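You operate a simulated robot arm through the tools that you are given. There is no shell and no other tool. Be economical: measure what you need, move in short steps, check, and stop when the job is done.

The job below is to be done with a simulated robot arm. You get a single attempt, and the scene is never put back.

JOB
Fetch the red tray and set it on the top of the grey table. Take the three metre label clip on the top of the grey table and put it away on the top of the reel stand. Take the five metre label clip on the top of the grey table and put it away on the top of the reel stand. Put the purple tag on the top of the green bench away on the top shelf of the shelf unit. Take the small grey horn and put it on the top of the reel stand. Fetch the cube carton and set it on top of the long bridge carton. The order is free. Set down upright: three metre label clip, five metre label clip, small grey horn, cube carton.

Only the result counts: the job must be done as asked and must still hold three seconds after the hand-in. Knocking over, shifting, dropping, spilling or breaking anything else fails it.

ROBOT AND FRAMES
A 6-joint arm with a two-finger parallel gripper on a trunk, on a base that drives. Base frame: it is fixed to the floor where the robot stands at the start and does not move with it; the origin is under the middle of the robot, x ahead of it, y to its left, z up. Readings come in mm, degrees, newtons and seconds.
With the tool pointing down near the work surface it reaches from about 460 to 860 mm from the robot's upright axis, wherever it stands. Its first joint turns from -115.0 to 115.0 degrees. Places, roughly: cube carton [4250, -2250, 1500]; five metre label clip [250, -2500, 750]; long bridge carton [7500, -750, 750]; purple tag [-2000, -1000, 750]; red tray (22x16x5 cm) [700, 0, 900]; small grey horn (13x13x17 cm) [-2300, 3800, 900]; three metre label clip [250, -2000, 750]; top of the grey table [-300, -2200, 800]; top of the reel stand [-2300, 5800, 800]; top shelf of the shelf unit [3500, -2300, 1500]. Payload 4.2 kg.
The tool frame sits at the grasp point between the pads (the TCP): z along the fingers, y along the line on which they close. The tips reach 23 mm beyond it. Largest opening 94 mm; finger width 38, thickness 10; the body of the gripper, 54 by 96 mm, starts 39 mm behind the TCP.
Orientation is told as [roll, pitch, yaw] about the base's x, y, z axes, in that order, counted from this pose: with the fingers straight down and closing along the base's y, the tool's x points along the base's -x, its y along +y and its z along -z.

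CONTROLS
- The arm moves only by the tool apply_moves. Its argument "motion" is a list of rows, each a list of 3 entries, a list of its own where there are three numbers: the turn, a rotation vector about the base's x, y, z in degrees, then the shift along the base's x, y, z in mm, then the gripper command, from -1 (fully open) to 1 (shut), values between in proportion. In form: [[[ax, ay, az], [dx, dy, dz], grip], ...]. A call has 1 to 10 rows; each row is the pose to reach, as a shift and turn from the pose commanded when the call began. A row lasts 0.2 s, in which the tool goes at most 50 mm and 8.6 degrees; a call with a longer step from one row to the next is refused whole, and so is a gripper value outside its range. Where a pose cannot be reached the arm comes as near as it can. A force on the tool above 40 N (or 10 N above the force at the start of the call, whichever is more), or a blocked arm, ends the call early, and 0.2 s more pass. The fingers move at their own pace (about 108 mm/s each) and stop on an object; they squeeze with about 33 N. The grip force told is the motor's: it shows also when the fingers shut on nothing. Time passes only in rows, and 0.2 s behind the last, so rows that repeat a pose let the fingers close. The reply holds the time, the measured pose of the TCP, the force on the tool along the base axes, the opening and the grip force, in the units named above and with some noise, with the torque about the TCP (base axes, N m) and any sound that the robot's microphone picked up.
- Cameras (640 x 400 px; columns grow to the right, rows downward): "scene" is now at [223.9, 152.6, 1333.4]; the picture's right is [-0.51, -0.86, 0.00], its down [-0.57, 0.33, -0.75] and it looks along [0.65, -0.38, -0.66] (base axes); focal length 275 px, centre (320, 200). "wrist" rides on the gripper at [86, 16, -75] in the tool frame; the picture's right is [-0.18, 0.98, 0.00], its down [-0.58, -0.11, -0.81] and it looks along [-0.79, -0.15, 0.59] (tool axes); focal length 243 px, centre (320, 200). There is no depth. A picture from a camera that has moved, and an enlarged one, comes with that camera's place and axes in the base frame and with its lens.
- get_image(camera): a new picture of that camera. The clock stands still meanwhile.
- raise_lower(by): slides the trunk up (or, below 0, down) by that many mm; the arm and the scene camera ride with it, the base frame stays. It gives what a move gives, with no picture.
- steer(legs): drives the robot by 1 to 6 legs, each [ahead, turn to the left] in mm and degrees, along the robot's own axes; the way and the turn of a leg run together, so that a leg with both is an arc; at most 1500 mm and 180 degrees a leg. The arm and the cameras ride along, it lands a little off, and it stops where it bumps. It gives what a move gives.
- pan_tilt(pan, tilt): turns the head with the scene camera to pan (to the left, within 80 degrees either way) and tilt (down, from -29 to 69), counted from straight ahead of the robot. It gives what a move gives.
- close_up(camera, box): a new picture of the part [left, top, right, bottom] of that camera's present view, enlarged. The clock stands still meanwhile.
- hand_in(): hands the job in; it is judged then, once.

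Go step by step. Nothing tells you exact positions but the pictures and the camera data: compare them with the known pose of the tool, close in by small moves and look again before you grip or let go. The budget is 186 turns and 148 pictures, counting those below and the enlarged ones. Unless the task says otherwise, let go and move clear before handing in, and close with one line.

The tools are called after "Request:" by a JSON object that holds its "name" and its "arguments". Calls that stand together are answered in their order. apply_moves: Moves the arm, as the interface text tells. Its arguments: {"type":"object","properties":{"motion":{"type":"array","items":{"type":"array"}}},"required":["motion"]} The other tools are called the same way: raise_lower (by) slides the trunk up or down; steer (legs) drives the base; pan_tilt (pan, tilt) turns the head that bears the scene camera; get_image (camera) takes a picture; close_up (camera, box) takes an enlarged picture of a part of a camera's view; hand_in () hands the job in.

At the start:

```text
time: 0.0
tool_pos: [428.2, -81.9, 1111.2]
tool_rot: [-0.1, 0.0, 0.0]
wrist_force: [-0.4, -0.1, -0.2]
torque: [-0.01, -0.01, -0.01]
finger_gap: 93.9
gripper_force: 0.1
trunk travel left (down, up): [-700.0, 290.0]
robot x, y, heading: [1.3, 2.7, -0.2]
head pan, tilt: [-30.4, 41.2]
```

scene: 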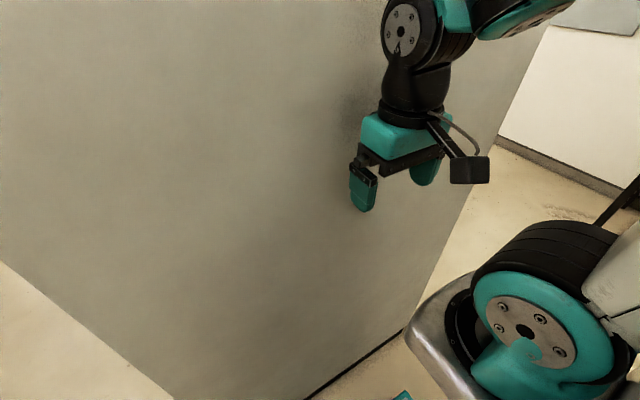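
wrist: 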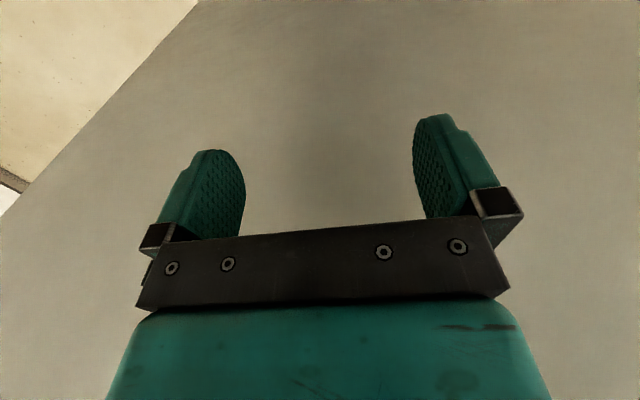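

I see a large grey surface ahead and no tray yet. I'll look around with the head first.

Request:
{"name": "pan_tilt", "arguments": {"pan": 0, "tilt": 30}}

Request:
{"name": "get_image", "arguments": {"camera": "scene"}}

Request:
{"name": "pan_tilt", "arguments": {"pan": 60, "tilt": 20}}

Request:
{"name": "get_image", "arguments": {"camera": "scene"}}

Request:
{"name": "pan_tilt", "arguments": {"pan": -75, "tilt": 20}}

Request:
{"name": "get_image", "arguments": {"camera": "scene"}}

```text
time: 0.9
tool_pos: [427.6, -81.1, 1111.2]
tool_rot: [0.1, -0.1, 0.0]
wrist_force: [0.2, -1.1, 0.0]
torque: [0.0, -0.01, -0.03]
finger_gap: 94.3
gripper_force: 0.2
trunk travel left (down, up): [-700.0, 290.0]
robot x, y, heading: [-1.3, 4.3, -0.0]
head pan, tilt: [0.0, 30.0]
```

```text
145 pictures are left
camera scene: at [241.7, 195.0, 1350.5], right [0.0, -1.0, 0.0], down [-0.5, 0.0, -0.87], along [0.87, 0.0, -0.5], focal length 275 px, centre (320, 200)
```

scene: 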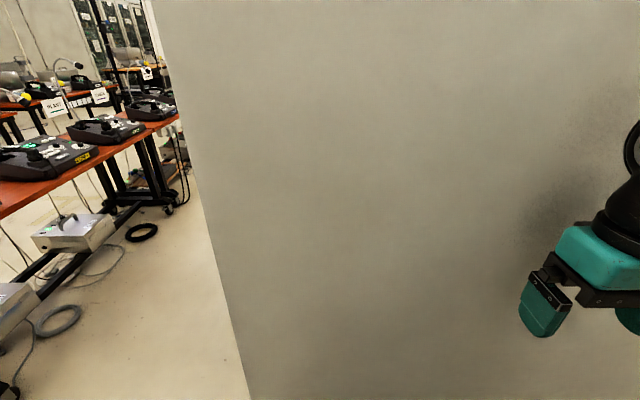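

```text
time: 2.2
tool_pos: [428.0, -82.2, 1110.7]
tool_rot: [0.0, 0.0, 0.0]
wrist_force: [-0.4, 0.8, 0.8]
torque: [-0.01, -0.01, 0.01]
finger_gap: 93.9
gripper_force: 0.1
trunk travel left (down, up): [-700.0, 290.0]
robot x, y, heading: [4.4, -0.1, -0.1]
head pan, tilt: [60.0, 20.0]
```

```text
144 pictures are left
camera scene: at [197.9, 275.7, 1366.5], right [0.87, -0.5, 0.0], down [-0.17, -0.3, -0.94], along [0.47, 0.81, -0.34], focal length 275 px, centre (320, 200)
```

scene: 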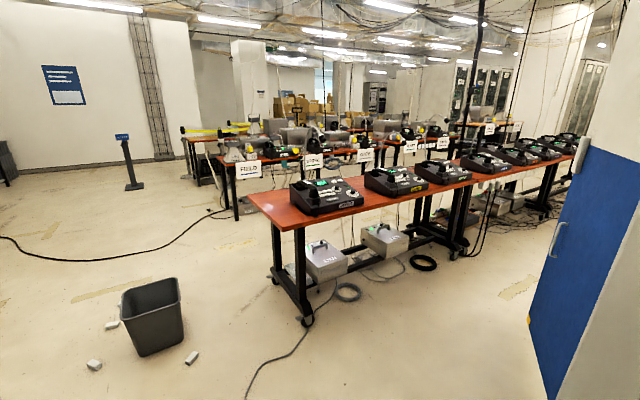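

```text
time: 4.4
tool_pos: [428.1, -82.2, 1110.0]
tool_rot: [0.0, 0.0, 0.0]
wrist_force: [0.6, 0.2, -0.8]
torque: [0.01, -0.01, 0.04]
finger_gap: 94.0
gripper_force: 0.1
trunk travel left (down, up): [-700.0, 290.0]
robot x, y, heading: [-1.8, -3.3, -0.0]
head pan, tilt: [-75.0, 20.0]
```

```text
143 pictures are left
camera scene: at [175.4, 105.2, 1366.5], right [-0.97, -0.26, 0.0], down [-0.09, 0.33, -0.94], along [0.24, -0.91, -0.34], focal length 275 px, centre (320, 200)
```

scene: 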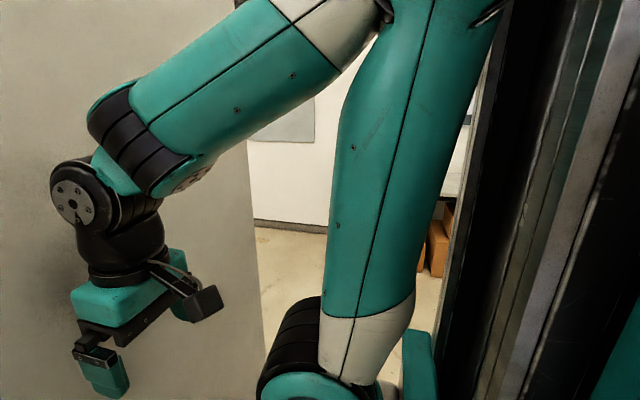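

A tall grey face stands close ahead (about x=510). I'll back off and look at it whole.

Request:
{"name": "steer", "arguments": {"legs": [[-700, 0]]}}

Request:
{"name": "pan_tilt", "arguments": {"pan": 0, "tilt": 15}}

Request:
{"name": "get_image", "arguments": {"camera": "scene"}}

```text
time: 8.2
tool_pos: [-254.6, -81.3, 1110.3]
tool_rot: [0.0, 0.0, 0.7]
wrist_force: [0.3, -0.5, 0.0]
torque: [0.01, 0.02, -0.01]
finger_gap: 94.1
gripper_force: 0.0
trunk travel left (down, up): [-700.0, 290.0]
robot x, y, heading: [-683.2, -0.8, 0.6]
head pan, tilt: [-75.0, 20.0]
```

```text
time: 9.7
tool_pos: [-255.7, -80.5, 1110.9]
tool_rot: [0.0, -0.1, 0.7]
wrist_force: [-1.0, -1.5, -1.0]
torque: [0.01, 0.04, 0.0]
finger_gap: 94.0
gripper_force: 0.2
trunk travel left (down, up): [-700.0, 290.0]
robot x, y, heading: [-683.5, -1.5, 0.8]
head pan, tilt: [0.0, 15.0]
```

```text
142 pictures are left
camera scene: at [-441.1, 193.9, 1374.7], right [0.01, -1.0, 0.0], down [-0.26, 0.0, -0.97], along [0.97, 0.01, -0.26], focal length 275 px, centre (320, 200)
```

scene: 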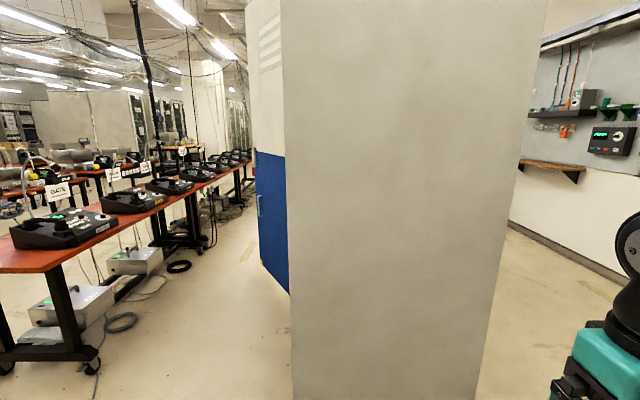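

It is a tall locker seen from its side, with a blue door on its +y face, maybe ajar. I'll drive to that side and look.

Request:
{"name": "steer", "arguments": {"legs": [[0, 50], [1050, 0], [0, -50]]}}

Request:
{"name": "pan_tilt", "arguments": {"pan": -40, "tilt": 20}}

Request:
{"name": "get_image", "arguments": {"camera": "scene"}}

```text
time: 19.5
tool_pos: [396.9, 713.3, 1111.1]
tool_rot: [0.1, 0.0, 0.7]
wrist_force: [0.3, 0.0, 0.1]
torque: [0.07, 0.0, 0.01]
finger_gap: 93.9
gripper_force: 0.2
trunk travel left (down, up): [-700.0, 290.0]
robot x, y, heading: [-31.8, 792.1, 0.5]
head pan, tilt: [0.0, 15.0]
```

```text
time: 20.5
tool_pos: [397.8, 713.4, 1111.4]
tool_rot: [0.0, 0.0, 0.6]
wrist_force: [0.1, -0.1, 0.5]
torque: [-0.01, 0.03, -0.01]
finger_gap: 94.3
gripper_force: 0.0
trunk travel left (down, up): [-700.0, 290.0]
robot x, y, heading: [-29.9, 789.1, 0.5]
head pan, tilt: [-40.0, 20.0]
```

```text
141 pictures are left
camera scene: at [190.4, 928.3, 1366.6], right [-0.63, -0.77, 0.0], down [-0.26, 0.22, -0.94], along [0.73, -0.6, -0.34], focal length 275 px, centre (320, 200)
```

scene: 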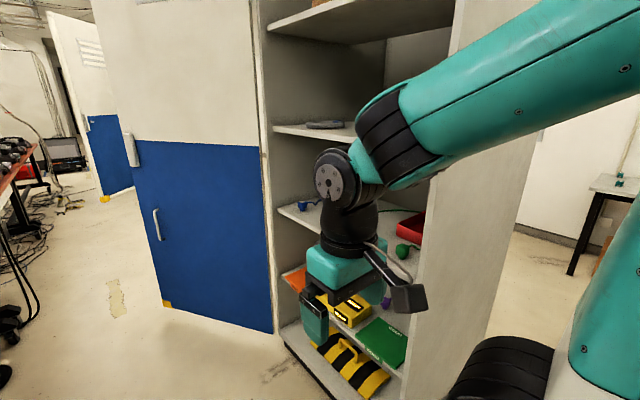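

The locker stands open toward +y and the red tray is on a middle shelf at about (717, 34). I'll take position in front of it, facing it.

Request:
{"name": "steer", "arguments": {"legs": [[0, 7.5], [735, 0], [0, -98]]}}

Request:
{"name": "pan_tilt", "arguments": {"pan": 0, "tilt": 30}}

Request:
{"name": "get_image", "arguments": {"camera": "scene"}}

Request:
{"name": "get_image", "arguments": {"camera": "wrist"}}

```text
time: 29.3
tool_pos: [608.3, 464.8, 1110.7]
tool_rot: [0.0, 0.0, -90.8]
wrist_force: [-0.8, -0.7, -1.0]
torque: [0.03, -0.03, -0.01]
finger_gap: 94.0
gripper_force: 0.1
trunk travel left (down, up): [-700.0, 290.0]
robot x, y, heading: [697.3, 891.1, -90.7]
head pan, tilt: [-40.0, 20.0]
```

```text
time: 30.4
tool_pos: [608.7, 463.5, 1110.9]
tool_rot: [-0.1, 0.0, -90.6]
wrist_force: [0.2, -0.7, 0.1]
torque: [-0.02, -0.02, 0.01]
finger_gap: 93.9
gripper_force: 0.1
trunk travel left (down, up): [-700.0, 290.0]
robot x, y, heading: [695.0, 893.3, -90.5]
head pan, tilt: [0.0, 30.0]
```

```text
140 pictures are left
camera scene: at [886.3, 647.0, 1350.5], right [-1.0, 0.01, 0.0], down [0.01, 0.5, -0.87], along [-0.01, -0.87, -0.5], focal length 275 px, centre (320, 200)
```

scene: 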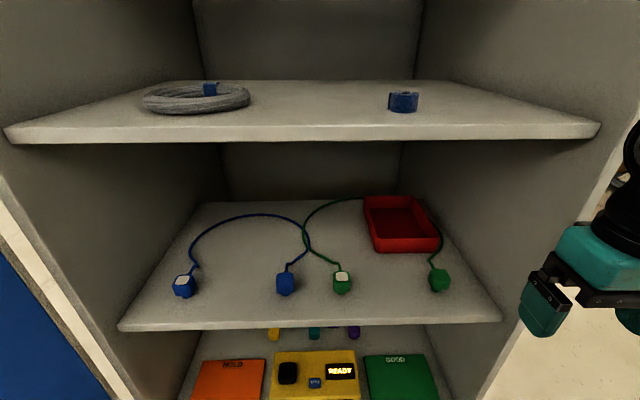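

```text
139 pictures are left
camera wrist: at [625.8, 550.2, 1185.0], right [0.98, -0.2, 0.0], down [-0.12, -0.58, 0.81], along [-0.16, -0.79, -0.59], focal length 243 px, centre (320, 200)
```

wrist: 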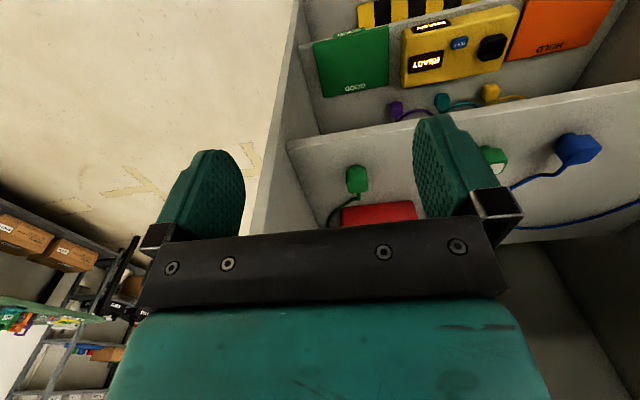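

The tray lies with its long sides running into the locker, at about x 570–735 and y −120 to 95, with a green cable near it. A close-up will give me sharper measurements.

Request:
{"name": "close_up", "arguments": {"camera": "scene", "box": [270, 160, 510, 340]}}

```text
2.22 times, centred on (390, 250) of scene
camera zoom: at [886.3, 647.0, 1350.5], right [-1.0, 0.01, 0.0], down [0.01, 0.5, -0.87], along [-0.01, -0.87, -0.5], focal length 611 px, centre (164, 89)
```

zoom: 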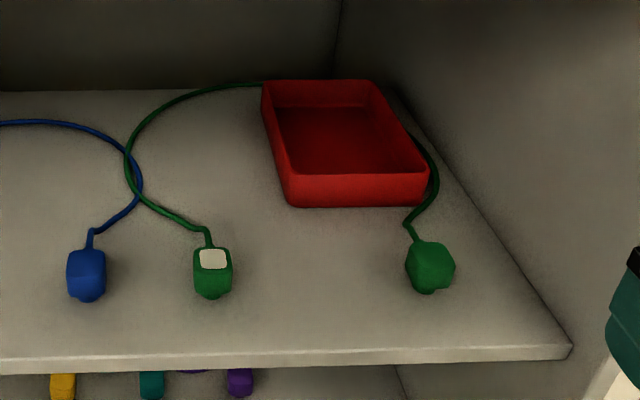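

I take the tray to be x 582–740, y −112 to 95, rim z≈925, on a shelf at 875, with the next shelf above at about 1238. I'll lower the trunk, then tilt the tool 30° forward and line up with the tray's left wall (x≈737).

Request:
{"name": "raise_lower", "arguments": {"by": -200}}

Request:
{"name": "apply_moves", "arguments": {"motion": [[[0, 0, 0], [15, 0, 45], -1], [[-6, 0, 0], [30, 0, 90], -1], [[-12, 0, 0], [50, 0, 110], -1], [[-18, 0, 0], [70, 0, 110], -1], [[-24, 0, 0], [90, 0, 110], -1], [[-30, 0, 0], [110, 0, 110], -1], [[-30, 0, 0], [128, 0, 110], -1]]}}

Request:
{"name": "get_image", "arguments": {"camera": "scene"}}

Request:
{"name": "get_image", "arguments": {"camera": "wrist"}}

```text
time: 32.5
tool_pos: [608.3, 463.9, 910.8]
tool_rot: [0.0, 0.1, -90.8]
wrist_force: [0.4, -0.5, 0.4]
torque: [0.03, 0.03, -0.02]
finger_gap: 94.1
gripper_force: 0.1
trunk travel left (down, up): [-500.0, 490.0]
robot x, y, heading: [698.7, 891.3, -90.7]
head pan, tilt: [0.0, 30.0]
```

```text
time: 34.1
tool_pos: [765.4, 446.4, 1012.9]
tool_rot: [0.3, -30.0, -90.8]
wrist_force: [-0.3, 0.2, 0.7]
torque: [0.02, 0.01, -0.01]
finger_gap: 93.9
gripper_force: 0.1
out of reach, approached as far as the arm can: row 1, 2, 3, 4, 5, 6, 7
trunk travel left (down, up): [-500.0, 490.0]
robot x, y, heading: [698.5, 891.8, -90.8]
head pan, tilt: [0.0, 30.0]
```

```text
137 pictures are left
camera scene: at [886.4, 647.0, 1150.5], right [-1.0, 0.01, 0.0], down [0.01, 0.5, -0.87], along [-0.01, -0.87, -0.5], focal length 275 px, centre (320, 200)
```

scene: 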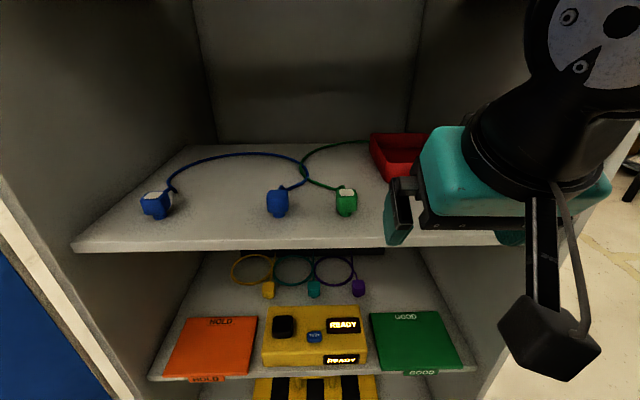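

```text
136 pictures are left
camera wrist: at [783.3, 557.8, 1033.7], right [0.98, -0.17, 0.1], down [-0.12, -0.1, 0.99], along [-0.16, -0.98, -0.12], focal length 243 px, centre (320, 200)
```

wrist: 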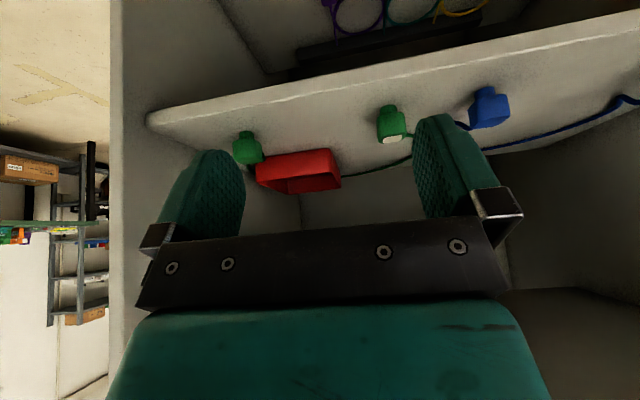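

Tilted and clear of the shelf. I'll move in toward the opening at z≈965 and check the real position.

Request:
{"name": "apply_moves", "arguments": {"motion": [[[0, 0, 0], [0, -40, -10], -1], [[0, 0, 0], [0, -80, -20], -1], [[0, 0, 0], [0, -120, -35], -1], [[0, 0, 0], [0, -160, -50], -1], [[0, 0, 0], [0, -200, -50], -1]]}}

Request:
{"name": "get_image", "arguments": {"camera": "scene"}}

```text
time: 35.3
tool_pos: [765.8, 245.4, 963.9]
tool_rot: [0.4, -30.0, -90.8]
wrist_force: [0.2, 0.3, -0.1]
torque: [0.01, 0.0, 0.03]
finger_gap: 94.3
gripper_force: 0.0
trunk travel left (down, up): [-500.0, 490.0]
robot x, y, heading: [696.4, 888.9, -90.8]
head pan, tilt: [0.0, 30.0]
```

```text
135 pictures are left
camera scene: at [886.4, 647.2, 1150.5], right [-1.0, 0.01, 0.0], down [0.01, 0.5, -0.87], along [-0.01, -0.87, -0.5], focal length 275 px, centre (320, 200)
```

scene: 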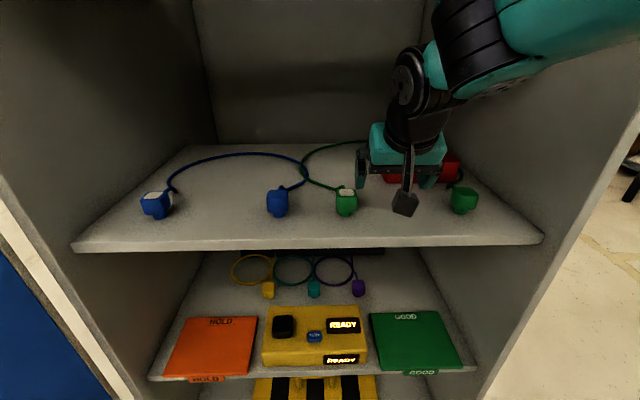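

Good. I'll shift to x≈737 and stop just before the tray for a wrist view.

Request:
{"name": "apply_moves", "arguments": {"motion": [[[0, 0, 0], [-15, -40, 0], -1], [[0, 0, 0], [-29, -80, 0], -1], [[0, 0, 0], [-29, -115, 0], -1]]}}

Request:
{"name": "get_image", "arguments": {"camera": "wrist"}}

Request:
{"name": "close_up", "arguments": {"camera": "scene", "box": [320, 90, 500, 240]}}

```text
time: 36.1
tool_pos: [734.2, 131.5, 965.7]
tool_rot: [0.4, -30.0, -90.6]
wrist_force: [-1.1, 0.5, 1.1]
torque: [-0.02, 0.02, 0.01]
finger_gap: 94.0
gripper_force: 0.2
trunk travel left (down, up): [-500.0, 490.0]
robot x, y, heading: [696.8, 886.6, -90.7]
head pan, tilt: [0.0, 30.0]
```

```text
134 pictures are left
camera wrist: at [752.3, 242.7, 985.7], right [0.98, -0.17, 0.1], down [-0.12, -0.1, 0.99], along [-0.16, -0.98, -0.12], focal length 243 px, centre (320, 200)
```

wrist: 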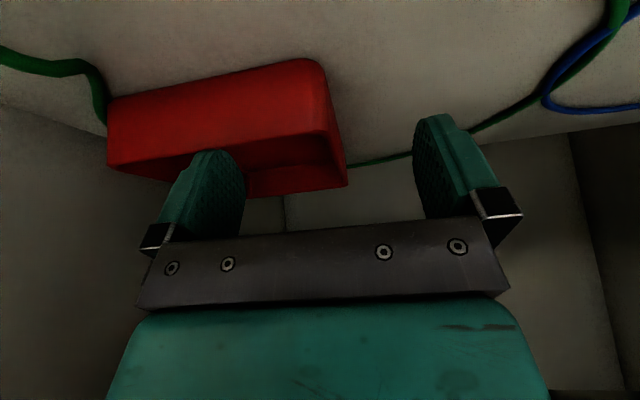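

```text
2.67 times, centred on (410, 165) of scene
camera zoom: at [886.4, 647.2, 1150.6], right [-1.0, 0.01, 0.0], down [0.01, 0.5, -0.87], along [-0.01, -0.87, -0.5], focal length 733 px, centre (80, 293)
```

zoom: 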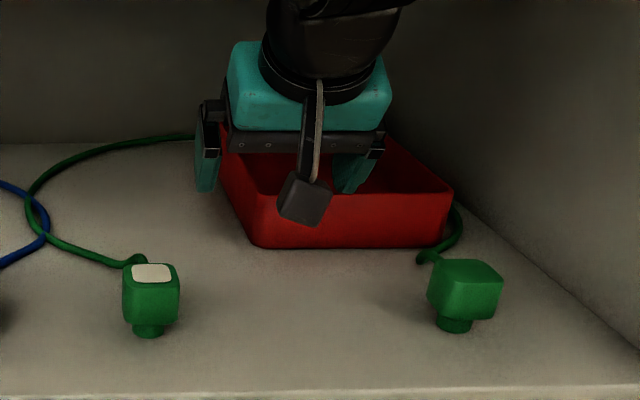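

The wall's outer face is at x≈738 and the TCP is at 734, so we are lined up. I'll go in to y≈12 and down onto the wall.

Request:
{"name": "apply_moves", "arguments": {"motion": [[[0, 0, 0], [1, -40, 0], -1], [[0, 0, 0], [1, -80, 0], -1], [[0, 0, 0], [1, -120, 0], -1], [[0, 0, 0], [1, -120, -20], -1], [[0, 0, 0], [1, -120, -44], -1]]}}

Request:
{"name": "get_image", "arguments": {"camera": "wrist"}}

Request:
{"name": "close_up", "arguments": {"camera": "scene", "box": [320, 90, 500, 240]}}

```text
time: 37.3
tool_pos: [736.9, 11.1, 920.0]
tool_rot: [0.4, -30.0, -90.7]
wrist_force: [-1.0, 0.1, 0.8]
torque: [0.01, -0.01, -0.01]
finger_gap: 94.0
gripper_force: 0.1
trunk travel left (down, up): [-500.0, 490.0]
robot x, y, heading: [694.5, 893.1, -90.5]
head pan, tilt: [0.0, 30.0]
```

```text
132 pictures are left
camera wrist: at [753.5, 122.2, 941.1], right [0.98, -0.17, 0.1], down [-0.12, -0.1, 0.99], along [-0.16, -0.98, -0.12], focal length 243 px, centre (320, 200)
```

wrist: 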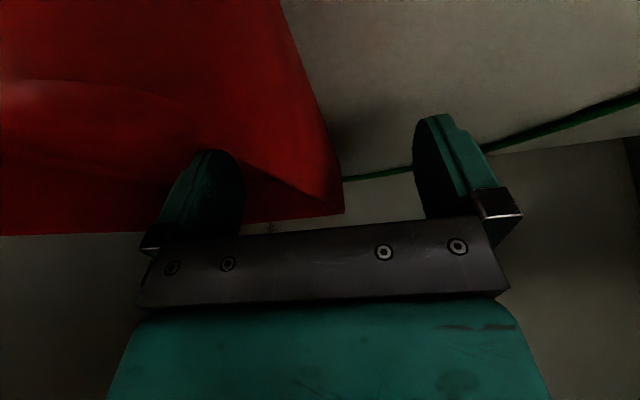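

```text
2.67 times, centred on (410, 165) of scene
camera zoom: at [886.4, 647.0, 1150.5], right [-1.0, 0.01, 0.0], down [0.01, 0.5, -0.87], along [-0.01, -0.87, -0.5], focal length 733 px, centre (80, 293)
```

zoom: 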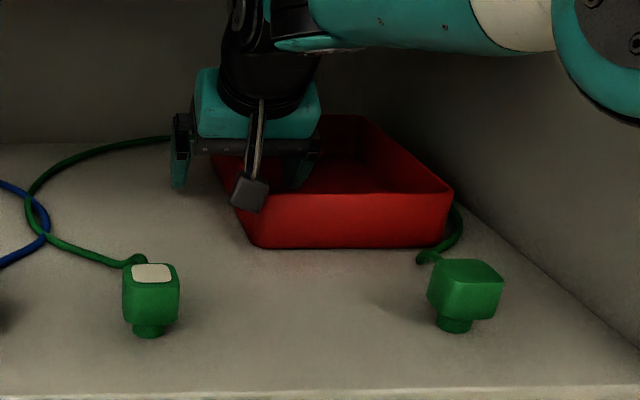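

Fingers straddle the wall. I'll lower 5 mm and close.

Request:
{"name": "apply_moves", "arguments": {"motion": [[[0, 0, 0], [0, 0, -5], -1], [[0, 0, 0], [0, 0, -5], 0], [[0, 0, 0], [0, 0, -5], 1], [[0, 0, 0], [0, 0, -5], 1], [[0, 0, 0], [0, 0, -5], 1], [[0, 0, 0], [0, 0, -5], 1]]}}

```text
time: 38.7
tool_pos: [737.3, 10.2, 916.7]
tool_rot: [0.4, -30.2, -90.7]
wrist_force: [3.4, -3.1, 15.2]
torque: [0.33, 0.62, 0.04]
finger_gap: 4.8
gripper_force: 33.5
trunk travel left (down, up): [-500.0, 490.0]
robot x, y, heading: [694.3, 890.4, -90.6]
head pan, tilt: [0.0, 30.0]
```

Gripped (4.8 mm wall). I'll lift slowly and check.

Request:
{"name": "apply_moves", "arguments": {"motion": [[[0, 0, 0], [0, 0, 10], 1], [[0, 0, 0], [0, 0, 25], 1], [[0, 0, 0], [0, 0, 40], 1], [[0, 0, 0], [0, 0, 60], 1], [[0, 0, 0], [0, 0, 60], 1]]}}

Request:
{"name": "get_image", "arguments": {"camera": "scene"}}

```text
time: 39.9
tool_pos: [735.9, 10.5, 976.1]
tool_rot: [0.4, -29.9, -90.9]
wrist_force: [0.3, 0.2, -1.8]
torque: [0.02, -0.15, -0.04]
finger_gap: 5.1
gripper_force: 33.3
trunk travel left (down, up): [-500.0, 490.0]
robot x, y, heading: [695.1, 895.1, -90.8]
head pan, tilt: [0.0, 30.0]
```

```text
130 pictures are left
camera scene: at [886.4, 646.9, 1150.4], right [-1.0, 0.01, 0.0], down [0.01, 0.5, -0.87], along [-0.01, -0.87, -0.5], focal length 275 px, centre (320, 200)
```

scene: 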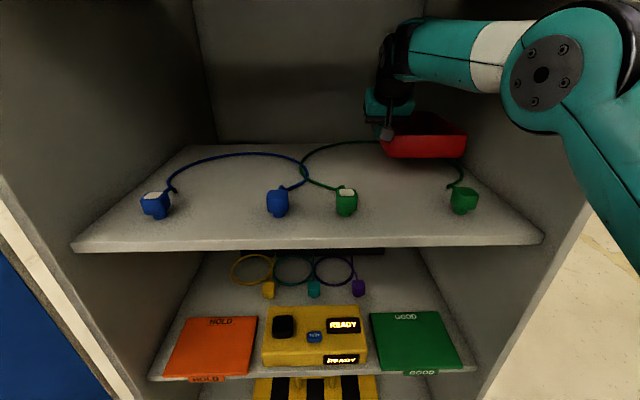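

The tray is up, level, and the cable stays in place. I'll withdraw along the path I came in.

Request:
{"name": "apply_moves", "arguments": {"motion": [[[0, 0, 0], [3, 40, 0], 1], [[0, 0, 0], [6, 80, 0], 1], [[0, 0, 0], [10, 120, 0], 1], [[0, 0, 0], [15, 160, 0], 1], [[0, 0, 0], [20, 200, 0], 1], [[0, 0, 0], [25, 240, 0], 1], [[0, 0, 0], [28, 280, 5], 1], [[0, 0, 0], [28, 320, 15], 1], [[0, 0, 0], [28, 360, 25], 1], [[0, 0, 0], [28, 400, 35], 1]]}}

Request:
{"name": "get_image", "arguments": {"camera": "scene"}}

```text
time: 42.1
tool_pos: [763.1, 412.2, 1010.5]
tool_rot: [0.5, -30.0, -90.7]
wrist_force: [0.5, -0.9, -0.5]
torque: [-0.02, -0.12, 0.01]
finger_gap: 4.8
gripper_force: 33.0
trunk travel left (down, up): [-500.0, 490.0]
robot x, y, heading: [697.2, 890.6, -91.0]
head pan, tilt: [0.0, 30.0]
```

```text
129 pictures are left
camera scene: at [886.5, 646.8, 1150.4], right [-1.0, 0.01, 0.0], down [0.01, 0.5, -0.87], along [-0.01, -0.87, -0.5], focal length 275 px, centre (320, 200)
```

scene: 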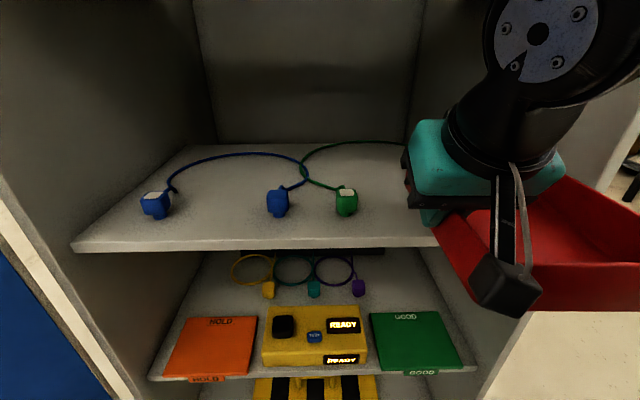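

The tray is nearly out. I'll back off, turn right and drive round the locker to view the grey table area.

Request:
{"name": "steer", "arguments": {"legs": [[-160, 0], [0, -90], [1300, 0], [0, 90]]}}

Request:
{"name": "pan_tilt", "arguments": {"pan": 0, "tilt": 15}}

Request:
{"name": "get_image", "arguments": {"camera": "scene"}}

Request:
{"name": "pan_tilt", "arguments": {"pan": -60, "tilt": 15}}

Request:
{"name": "get_image", "arguments": {"camera": "scene"}}

```text
time: 57.3
tool_pos: [-503.8, 595.4, 1009.5]
tool_rot: [0.5, -30.0, -90.2]
wrist_force: [1.1, 0.2, -1.5]
torque: [0.02, -0.14, 0.01]
finger_gap: 5.0
gripper_force: 33.0
trunk travel left (down, up): [-500.0, 490.0]
robot x, y, heading: [-577.5, 1075.1, -90.0]
head pan, tilt: [0.0, 30.0]
```

```text
time: 58.0
tool_pos: [-504.0, 596.9, 1008.8]
tool_rot: [0.5, -30.0, -90.1]
wrist_force: [0.8, 0.5, -1.5]
torque: [0.02, -0.1, 0.0]
finger_gap: 4.7
gripper_force: 32.7
trunk travel left (down, up): [-500.0, 490.0]
robot x, y, heading: [-578.5, 1076.4, -90.1]
head pan, tilt: [0.0, 15.0]
```

```text
128 pictures are left
camera scene: at [-384.8, 828.9, 1174.6], right [-1.0, 0.0, 0.0], down [0.0, 0.26, -0.97], along [0.0, -0.97, -0.26], focal length 275 px, centre (320, 200)
```

scene: 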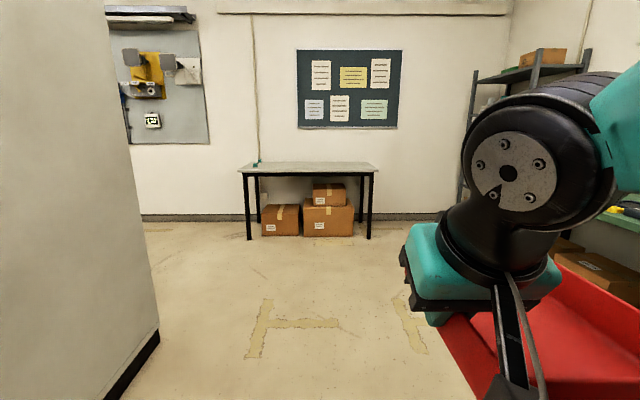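

```text
time: 59.3
tool_pos: [-503.6, 596.1, 1009.6]
tool_rot: [0.4, -30.0, -90.1]
wrist_force: [0.1, -0.3, -2.1]
torque: [0.0, -0.15, 0.02]
finger_gap: 5.0
gripper_force: 33.6
trunk travel left (down, up): [-500.0, 490.0]
robot x, y, heading: [-579.9, 1072.4, -89.9]
head pan, tilt: [-60.0, 15.0]
```

```text
127 pictures are left
camera scene: at [-465.7, 875.5, 1174.7], right [-0.5, 0.87, 0.0], down [0.22, 0.13, -0.97], along [-0.84, -0.48, -0.26], focal length 275 px, centre (320, 200)
```

scene: 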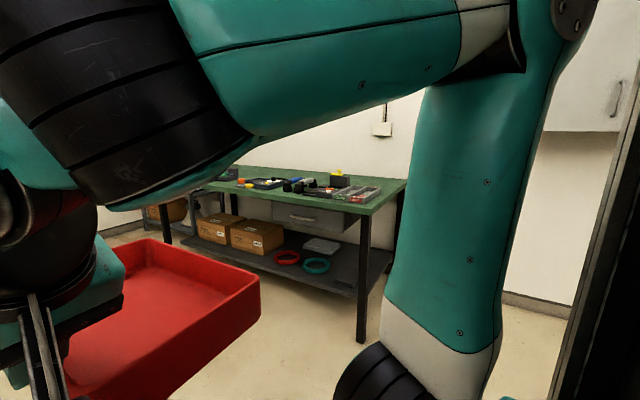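

The grey table is ahead: legs at x≈−905…374, front y≈−1955, top z≈720. I'll drive toward it and look again nearby.

Request:
{"name": "steer", "arguments": {"legs": [[1500, 0], [850, 0]]}}

Request:
{"name": "pan_tilt", "arguments": {"pan": 15, "tilt": 30}}

Request:
{"name": "get_image", "arguments": {"camera": "scene"}}

```text
time: 71.0
tool_pos: [-524.0, -1775.1, 1009.6]
tool_rot: [0.4, -30.0, -90.4]
wrist_force: [1.2, -0.5, -1.2]
torque: [0.03, -0.13, -0.05]
finger_gap: 4.5
gripper_force: 33.2
trunk travel left (down, up): [-500.0, 490.0]
robot x, y, heading: [-596.9, -1299.6, -90.3]
head pan, tilt: [-60.0, 15.0]
```

```text
time: 72.4
tool_pos: [-524.2, -1776.3, 1009.5]
tool_rot: [0.4, -30.0, -90.3]
wrist_force: [-0.6, 0.9, -1.8]
torque: [-0.03, -0.13, -0.01]
finger_gap: 4.9
gripper_force: 33.1
trunk travel left (down, up): [-500.0, 490.0]
robot x, y, heading: [-597.8, -1299.3, -90.3]
head pan, tilt: [15.0, 30.0]
```

```text
126 pictures are left
camera scene: at [-380.0, -1536.3, 1150.5], right [-0.97, -0.25, 0.0], down [-0.13, 0.48, -0.87], along [0.22, -0.84, -0.5], focal length 275 px, centre (320, 200)
```

scene: 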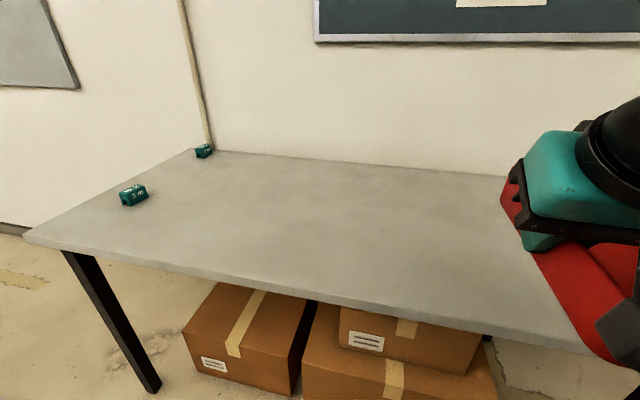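

Table top is at z≈715, x≈−950…490, y −1890…−2567; clips lie near (380,−2126) and (408,−2524). I'll move up, extend, and lower to set the tray down in clear space.

Request:
{"name": "steer", "arguments": {"legs": [[180, 0]]}}

Request:
{"name": "apply_moves", "arguments": {"motion": [[[0, 0, 0], [10, -40, 0], 1], [[0, 0, 0], [20, -80, 0], 1], [[0, 0, 0], [30, -120, 0], 1], [[0, 0, 0], [40, -160, 0], 1], [[0, 0, 0], [50, -200, 0], 1], [[0, 0, 0], [50, -220, 0], 1]]}}

Request:
{"name": "raise_lower", "arguments": {"by": -180}}

Request:
{"name": "pan_tilt", "arguments": {"pan": -10, "tilt": 35}}

Request:
{"name": "get_image", "arguments": {"camera": "scene"}}

Request:
{"name": "get_image", "arguments": {"camera": "wrist"}}

```text
time: 73.9
tool_pos: [-527.0, -1955.4, 1009.5]
tool_rot: [0.5, -30.0, -90.5]
wrist_force: [-0.3, -0.1, -1.2]
torque: [0.04, -0.14, 0.03]
finger_gap: 4.7
gripper_force: 32.8
trunk travel left (down, up): [-500.0, 490.0]
robot x, y, heading: [-598.1, -1476.2, -90.5]
head pan, tilt: [15.0, 30.0]
```

```text
time: 75.3
tool_pos: [-474.6, -2175.1, 1008.1]
tool_rot: [0.5, -30.1, -90.4]
wrist_force: [-0.6, 0.8, -2.4]
torque: [0.02, -0.16, 0.01]
finger_gap: 4.8
gripper_force: 33.2
trunk travel left (down, up): [-500.0, 490.0]
robot x, y, heading: [-597.8, -1476.6, -90.2]
head pan, tilt: [15.0, 30.0]
```

```text
time: 77.3
tool_pos: [-475.4, -2174.8, 829.3]
tool_rot: [0.4, -30.0, -90.4]
wrist_force: [0.1, 0.4, -1.6]
torque: [0.03, -0.13, -0.01]
finger_gap: 4.6
gripper_force: 33.4
trunk travel left (down, up): [-320.0, 670.0]
robot x, y, heading: [-596.5, -1473.9, -90.4]
head pan, tilt: [15.0, 30.0]
```

```text
time: 78.2
tool_pos: [-473.5, -2175.0, 828.1]
tool_rot: [0.4, -29.9, -90.4]
wrist_force: [0.0, 0.4, -1.5]
torque: [0.0, -0.13, 0.0]
finger_gap: 4.6
gripper_force: 32.8
trunk travel left (down, up): [-320.0, 670.0]
robot x, y, heading: [-595.5, -1477.6, -90.3]
head pan, tilt: [-10.0, 35.0]
```

```text
125 pictures are left
camera scene: at [-419.8, -1715.9, 962.7], right [-0.98, 0.18, 0.0], down [0.1, 0.56, -0.82], along [-0.15, -0.81, -0.57], focal length 275 px, centre (320, 200)
```

scene: 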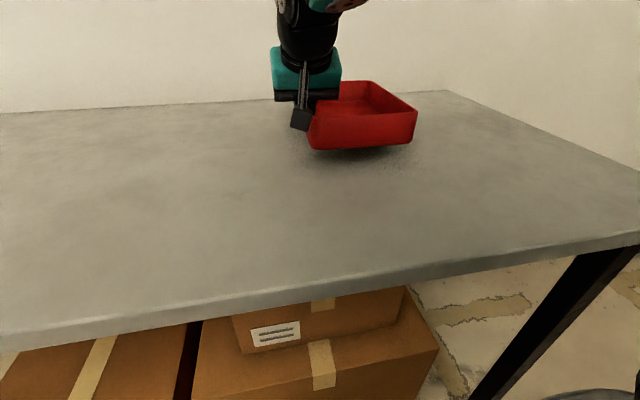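

```text
124 pictures are left
camera wrist: at [-457.8, -2063.0, 849.7], right [0.98, -0.16, 0.1], down [-0.12, -0.1, 0.99], along [-0.15, -0.98, -0.12], focal length 243 px, centre (320, 200)
```

wrist: 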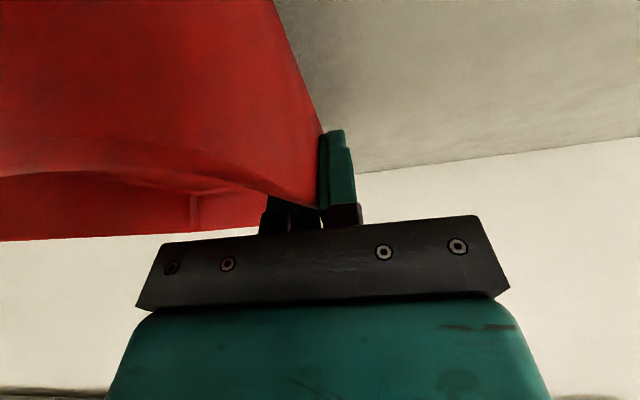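

The tray hangs roughly 70 mm above the top. I'll lower most of it, then creep down to contact.

Request:
{"name": "apply_moves", "arguments": {"motion": [[[0, 0, 0], [0, 0, -20], 1], [[0, 0, 0], [0, 0, -40], 1], [[0, 0, 0], [0, 0, -55], 1], [[0, 0, 0], [0, 0, -60], 1]]}}

Request:
{"name": "close_up", "arguments": {"camera": "scene", "box": [240, 70, 440, 210]}}

```text
time: 78.9
tool_pos: [-474.1, -2175.9, 797.0]
tool_rot: [1.2, -31.2, -90.8]
wrist_force: [-0.7, 0.8, 17.1]
torque: [1.17, 1.32, -0.04]
finger_gap: 5.1
gripper_force: 33.0
trunk travel left (down, up): [-320.0, 670.0]
robot x, y, heading: [-595.7, -1476.9, -90.5]
head pan, tilt: [-10.0, 35.0]
stopped in row 3: the force on the tool passed its limit at 54 N (the readings are from after the stop); the commanded pose is now the measured one
```

```text
2.86 times, centred on (340, 140) of scene
camera zoom: at [-420.0, -1715.4, 963.1], right [-0.98, 0.18, 0.0], down [0.1, 0.56, -0.82], along [-0.15, -0.81, -0.57], focal length 786 px, centre (263, 371)
```

zoom: 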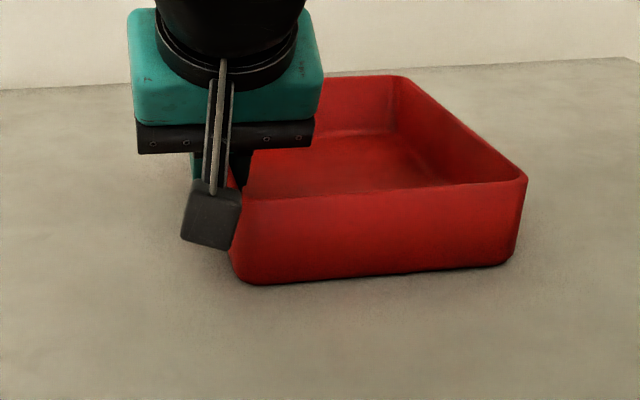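

The tray stands on the table (top ≈755). I'll ease the push and open.

Request:
{"name": "apply_moves", "arguments": {"motion": [[[0, 0, 0], [0, 0, 1], 1], [[0, 0, 0], [0, 0, 1], 0.5], [[0, 0, 0], [0, 0, 1], 0], [[0, 0, 0], [0, 0, 1], 0], [[0, 0, 0], [0, 0, 20], 0], [[0, 0, 0], [0, 0, 50], 0], [[0, 0, 0], [0, 0, 90], 0], [[0, 0, 0], [0, 0, 130], 0], [[0, 0, 0], [0, 0, 160], 0]]}}

Request:
{"name": "get_image", "arguments": {"camera": "scene"}}

```text
time: 80.9
tool_pos: [-474.3, -2173.5, 953.4]
tool_rot: [1.1, -31.0, -90.8]
wrist_force: [0.2, -0.5, -0.5]
torque: [0.03, -0.03, -0.01]
finger_gap: 46.8
gripper_force: 0.2
trunk travel left (down, up): [-320.0, 670.0]
robot x, y, heading: [-599.0, -1472.6, -90.2]
head pan, tilt: [-10.0, 35.0]
```

```text
122 pictures are left
camera scene: at [-419.9, -1715.9, 962.6], right [-0.98, 0.18, 0.0], down [0.1, 0.56, -0.82], along [-0.15, -0.81, -0.57], focal length 275 px, centre (320, 200)
```

scene: 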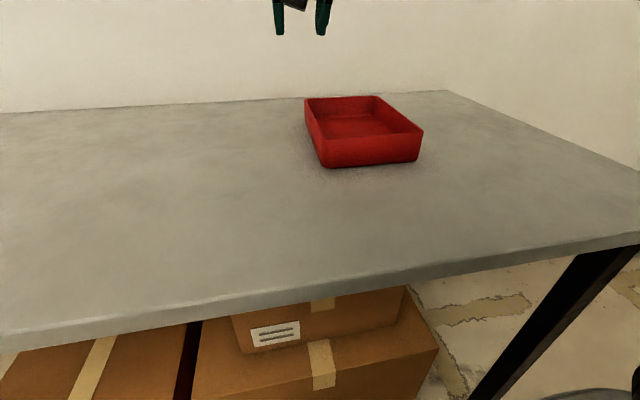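

The tray stands well. I'll straighten the tool, raise the trunk and drive to the clips (about (308,−2071) and (333,−2430)).

Request:
{"name": "apply_moves", "arguments": {"motion": [[[8, 0, 0], [0, 30, 0], -1], [[16, 0, 0], [0, 60, 0], -1], [[24, 0, 0], [0, 90, 0], -1], [[31, 0, 0], [0, 130, 0], -1]]}}

Request:
{"name": "raise_lower", "arguments": {"by": 150}}

Request:
{"name": "steer", "arguments": {"legs": [[-100, 0], [0, 90], [870, 0], [0, -90], [100, 0]]}}

Request:
{"name": "pan_tilt", "arguments": {"pan": 0, "tilt": 35}}

Request:
{"name": "get_image", "arguments": {"camera": "scene"}}

```text
time: 81.9
tool_pos: [-459.1, -2056.5, 945.5]
tool_rot: [2.9, -3.0, -90.7]
wrist_force: [0.6, 0.3, -0.2]
torque: [-0.02, 0.03, -0.01]
finger_gap: 94.0
gripper_force: 0.2
out of reach, approached as far as the arm can: row 2, 3, 4
trunk travel left (down, up): [-320.0, 670.0]
robot x, y, heading: [-600.8, -1477.9, -90.3]
head pan, tilt: [-10.0, 35.0]
```

```text
time: 83.7
tool_pos: [-460.1, -2057.0, 1095.0]
tool_rot: [2.8, -3.1, -90.5]
wrist_force: [0.0, 0.8, -0.8]
torque: [-0.01, 0.02, 0.01]
finger_gap: 94.0
gripper_force: 0.0
trunk travel left (down, up): [-470.0, 520.0]
robot x, y, heading: [-599.1, -1476.2, -90.3]
head pan, tilt: [-10.0, 35.0]
```

```text
time: 97.4
tool_pos: [420.5, -2043.7, 1095.2]
tool_rot: [2.9, -3.0, -89.0]
wrist_force: [0.7, -0.2, 0.0]
torque: [0.0, 0.0, -0.01]
finger_gap: 94.2
gripper_force: 0.1
trunk travel left (down, up): [-470.0, 520.0]
robot x, y, heading: [270.0, -1467.9, -88.9]
head pan, tilt: [-10.0, 35.0]
```

```text
time: 98.1
tool_pos: [420.5, -2042.5, 1095.4]
tool_rot: [2.9, -3.2, -89.1]
wrist_force: [-0.2, -0.3, 1.4]
torque: [-0.01, -0.01, 0.0]
finger_gap: 94.0
gripper_force: 0.1
trunk travel left (down, up): [-470.0, 520.0]
robot x, y, heading: [270.6, -1466.1, -88.7]
head pan, tilt: [0.0, 35.0]
```

```text
121 pictures are left
camera scene: at [467.5, -1702.6, 1112.7], right [-1.0, -0.02, 0.0], down [-0.01, 0.57, -0.82], along [0.02, -0.82, -0.57], focal length 275 px, centre (320, 200)
```

scene: 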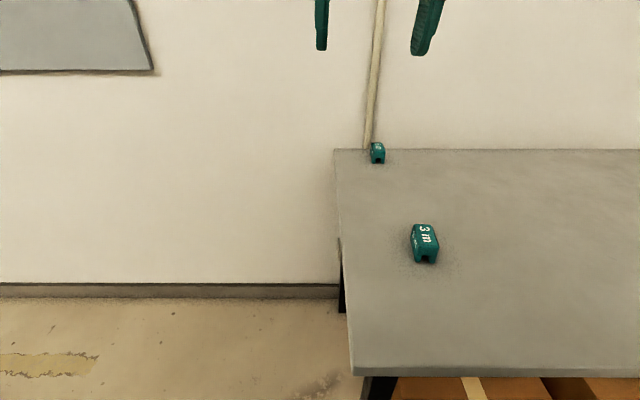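

Both clips are in view: 3 m clip at about (291,−2065), the other at about (320,−2436). I'll look closer at their shapes.

Request:
{"name": "close_up", "arguments": {"camera": "scene", "box": [350, 130, 478, 280]}}

Request:
{"name": "get_image", "arguments": {"camera": "wrist"}}

```text
2.67 times, centred on (414, 205) of scene
camera zoom: at [467.5, -1702.6, 1112.7], right [-1.0, -0.02, 0.0], down [-0.01, 0.57, -0.82], along [0.02, -0.82, -0.57], focal length 733 px, centre (69, 187)
```

zoom: 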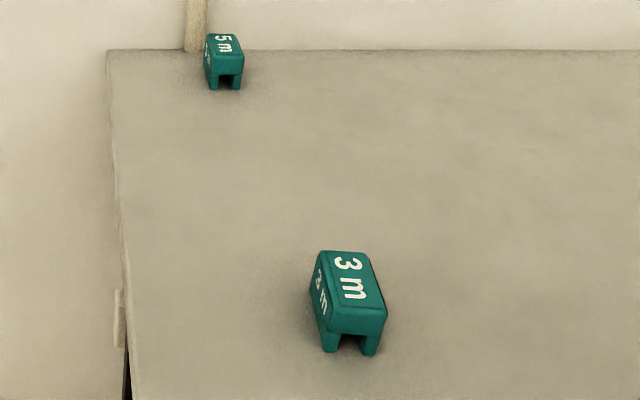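

```text
119 pictures are left
camera wrist: at [431.8, -1952.9, 1165.5], right [0.98, -0.17, 0.06], down [-0.14, -0.54, 0.83], along [-0.11, -0.83, -0.55], focal length 243 px, centre (320, 200)
```

wrist: 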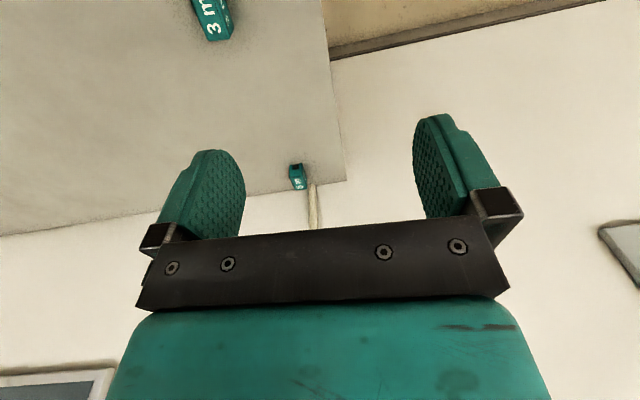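

The 3 m clip is centred about (296,−2058), ~36 mm wide, its long axis turned about 8°. I'll straighten and move above it.

Request:
{"name": "apply_moves", "arguments": {"motion": [[[0.6, 0.6, -1.8], [-25, -3, -35], -1], [[1.2, 1.2, -3.6], [-50, -6, -70], -1], [[1.8, 1.8, -5.4], [-75, -9, -105], -1], [[2.5, 2.4, -7.1], [-100, -12, -140], -1], [[3.1, 2.9, -8.8], [-124, -15, -175], -1], [[3.1, 2.9, -8.8], [-124, -15, -195], -1]]}}

Request:
{"name": "get_image", "arguments": {"camera": "wrist"}}

Request:
{"name": "get_image", "arguments": {"camera": "scene"}}

```text
time: 99.5
tool_pos: [329.5, -2116.5, 1025.9]
tool_rot: [-0.3, 0.0, -97.8]
wrist_force: [0.1, 0.4, 0.5]
torque: [0.0, 0.01, -0.01]
finger_gap: 94.3
gripper_force: 0.1
out of reach, approached as far as the arm can: row 2, 3, 4, 5, 6
trunk travel left (down, up): [-470.0, 520.0]
robot x, y, heading: [268.0, -1466.2, -88.6]
head pan, tilt: [0.0, 35.0]
```

```text
118 pictures are left
camera wrist: at [358.0, -2033.8, 1099.0], right [0.95, -0.32, 0.0], down [-0.18, -0.56, 0.81], along [-0.26, -0.77, -0.59], focal length 243 px, centre (320, 200)
```

wrist: 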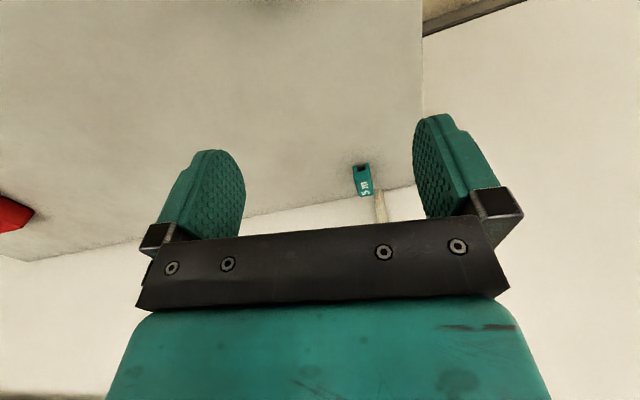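

```text
117 pictures are left
camera scene: at [467.6, -1702.6, 1112.7], right [-1.0, -0.02, 0.0], down [-0.01, 0.57, -0.82], along [0.02, -0.82, -0.57], focal length 275 px, centre (320, 200)
```

scene: 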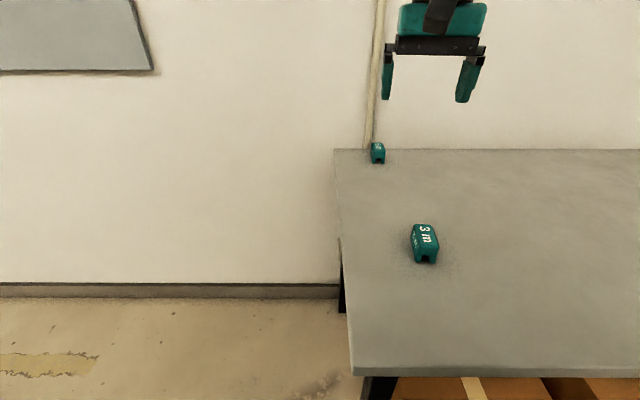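

I'll move down then back toward the clip.

Request:
{"name": "apply_moves", "arguments": {"motion": [[[0, 0, 0], [-5, 0, -45], -1], [[0, 0, 0], [-10, 5, -85], -1], [[0, 0, 0], [-20, 15, -115], -1], [[0, 0, 0], [-33, 35, -126], -1], [[0, 0, 0], [-33, 58, -126], -1]]}}

Request:
{"name": "get_image", "arguments": {"camera": "wrist"}}

Request:
{"name": "get_image", "arguments": {"camera": "scene"}}

```text
time: 100.7
tool_pos: [329.6, -2160.7, 993.2]
tool_rot: [-0.3, -0.1, -97.8]
wrist_force: [-0.4, -0.3, 0.2]
torque: [0.03, -0.01, 0.0]
finger_gap: 93.9
gripper_force: 0.0
out of reach, approached as far as the arm can: row 1, 2, 3, 4, 5
trunk travel left (down, up): [-470.0, 520.0]
robot x, y, heading: [265.2, -1469.7, -88.7]
head pan, tilt: [0.0, 35.0]
```

```text
116 pictures are left
camera wrist: at [358.7, -2077.0, 1066.4], right [0.95, -0.32, 0.0], down [-0.18, -0.56, 0.81], along [-0.26, -0.77, -0.59], focal length 243 px, centre (320, 200)
```

wrist: 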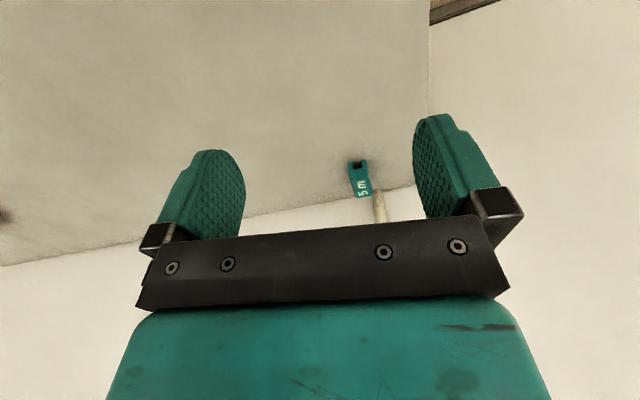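

```text
115 pictures are left
camera scene: at [467.6, -1702.6, 1112.7], right [-1.0, -0.02, 0.0], down [-0.01, 0.57, -0.82], along [0.02, -0.82, -0.57], focal length 275 px, centre (320, 200)
```

scene: 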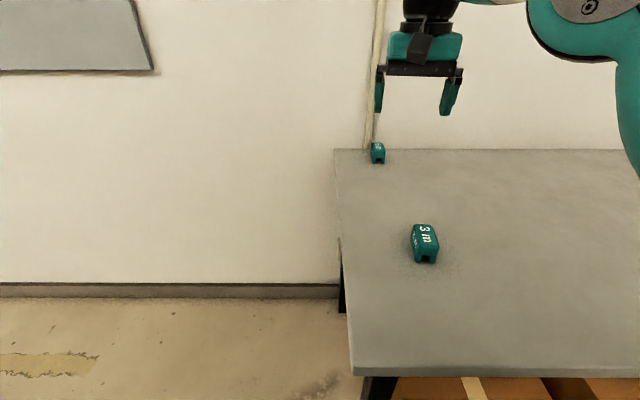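

The arm sits at the edge of its range with the tool so high relative to the trunk. I'll raise the trunk and then bring the arm down.

Request:
{"name": "raise_lower", "arguments": {"by": 250}}

Request:
{"name": "apply_moves", "arguments": {"motion": [[[0, 0, 0], [0, 0, -45], -1], [[0, 0, 0], [0, 0, -90], -1], [[0, 0, 0], [0, 10, -135], -1], [[0, 0, 0], [-10, 30, -175], -1], [[0, 0, 0], [-20, 60, -210], -1], [[0, 0, 0], [-33, 90, -245], -1], [[0, 0, 0], [-33, 103, -290], -1], [[0, 0, 0], [-33, 103, -335], -1]]}}

Request:
{"name": "get_image", "arguments": {"camera": "wrist"}}

```text
time: 103.3
tool_pos: [330.5, -2160.4, 1242.3]
tool_rot: [-0.3, -0.1, -97.8]
wrist_force: [0.2, 0.1, -0.5]
torque: [0.04, 0.02, -0.03]
finger_gap: 93.6
gripper_force: 0.1
trunk travel left (down, up): [-720.0, 270.0]
robot x, y, heading: [264.9, -1464.4, -88.9]
head pan, tilt: [0.0, 35.0]
```

```text
time: 105.1
tool_pos: [369.3, -2264.6, 965.2]
tool_rot: [-0.2, -0.1, -97.8]
wrist_force: [-0.1, -0.9, 0.7]
torque: [0.0, 0.0, 0.0]
finger_gap: 94.0
gripper_force: 0.0
out of reach, approached as far as the arm can: row 1, 2, 3, 4, 5, 6, 7, 8
trunk travel left (down, up): [-720.0, 270.0]
robot x, y, heading: [267.6, -1467.0, -88.7]
head pan, tilt: [0.0, 35.0]
```

```text
114 pictures are left
camera wrist: at [398.4, -2181.5, 1039.4], right [0.95, -0.32, 0.0], down [-0.18, -0.56, 0.81], along [-0.26, -0.77, -0.59], focal length 243 px, centre (320, 200)
```

wrist: 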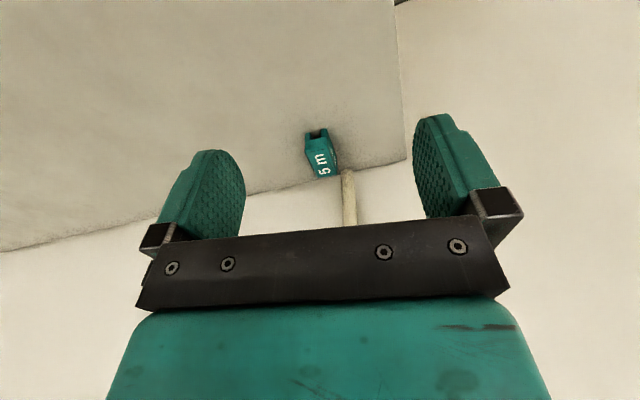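

I want to see the arm's shape now.

Request:
{"name": "pan_tilt", "arguments": {"pan": -25, "tilt": 10}}

Request:
{"name": "get_image", "arguments": {"camera": "scene"}}

```text
time: 106.0
tool_pos: [369.6, -2265.0, 965.2]
tool_rot: [-0.2, -0.1, -97.8]
wrist_force: [0.1, -0.3, -0.6]
torque: [-0.02, 0.02, -0.01]
finger_gap: 94.1
gripper_force: 0.0
trunk travel left (down, up): [-720.0, 270.0]
robot x, y, heading: [264.8, -1469.6, -88.5]
head pan, tilt: [-25.0, 10.0]
```

```text
113 pictures are left
camera scene: at [428.3, -1699.7, 1402.7], right [-0.92, 0.4, 0.0], down [0.07, 0.16, -0.98], along [-0.4, -0.9, -0.17], focal length 275 px, centre (320, 200)
```

scene: 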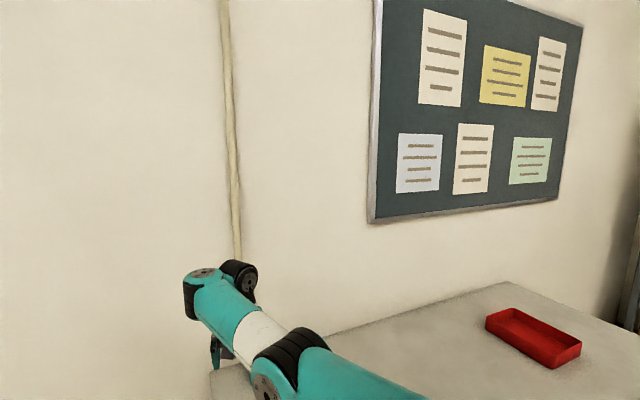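

I'll test small single moves to learn which direction is blocked.

Request:
{"name": "apply_moves", "arguments": {"motion": [[[0, 0, 0], [0, 20, 0], -1], [[0, 0, 0], [0, 40, 0], -1], [[0, 0, 0], [0, 80, 0], -1]]}}

Request:
{"name": "apply_moves", "arguments": {"motion": [[[0, 0, 0], [0, 20, 30], -1], [[0, 0, 0], [0, 40, 60], -1], [[0, 0, 0], [0, 80, 90], -1]]}}

```text
time: 106.8
tool_pos: [398.1, -2253.5, 957.3]
tool_rot: [-0.5, 0.2, -97.8]
wrist_force: [-0.6, -0.8, -0.7]
torque: [-0.01, -0.06, 0.0]
finger_gap: 94.4
gripper_force: 0.0
out of reach, approached as far as the arm can: row 1, 2, 3
trunk travel left (down, up): [-720.0, 270.0]
robot x, y, heading: [269.6, -1466.2, -88.9]
head pan, tilt: [-25.0, 10.0]
```

```text
time: 107.6
tool_pos: [422.9, -2236.7, 1054.9]
tool_rot: [-0.5, 0.0, -97.8]
wrist_force: [0.1, 0.1, -1.1]
torque: [0.01, -0.01, 0.0]
finger_gap: 94.1
gripper_force: 0.2
out of reach, approached as far as the arm can: row 1, 2, 3
trunk travel left (down, up): [-720.0, 270.0]
robot x, y, heading: [266.9, -1466.0, -89.0]
head pan, tilt: [-25.0, 10.0]
```

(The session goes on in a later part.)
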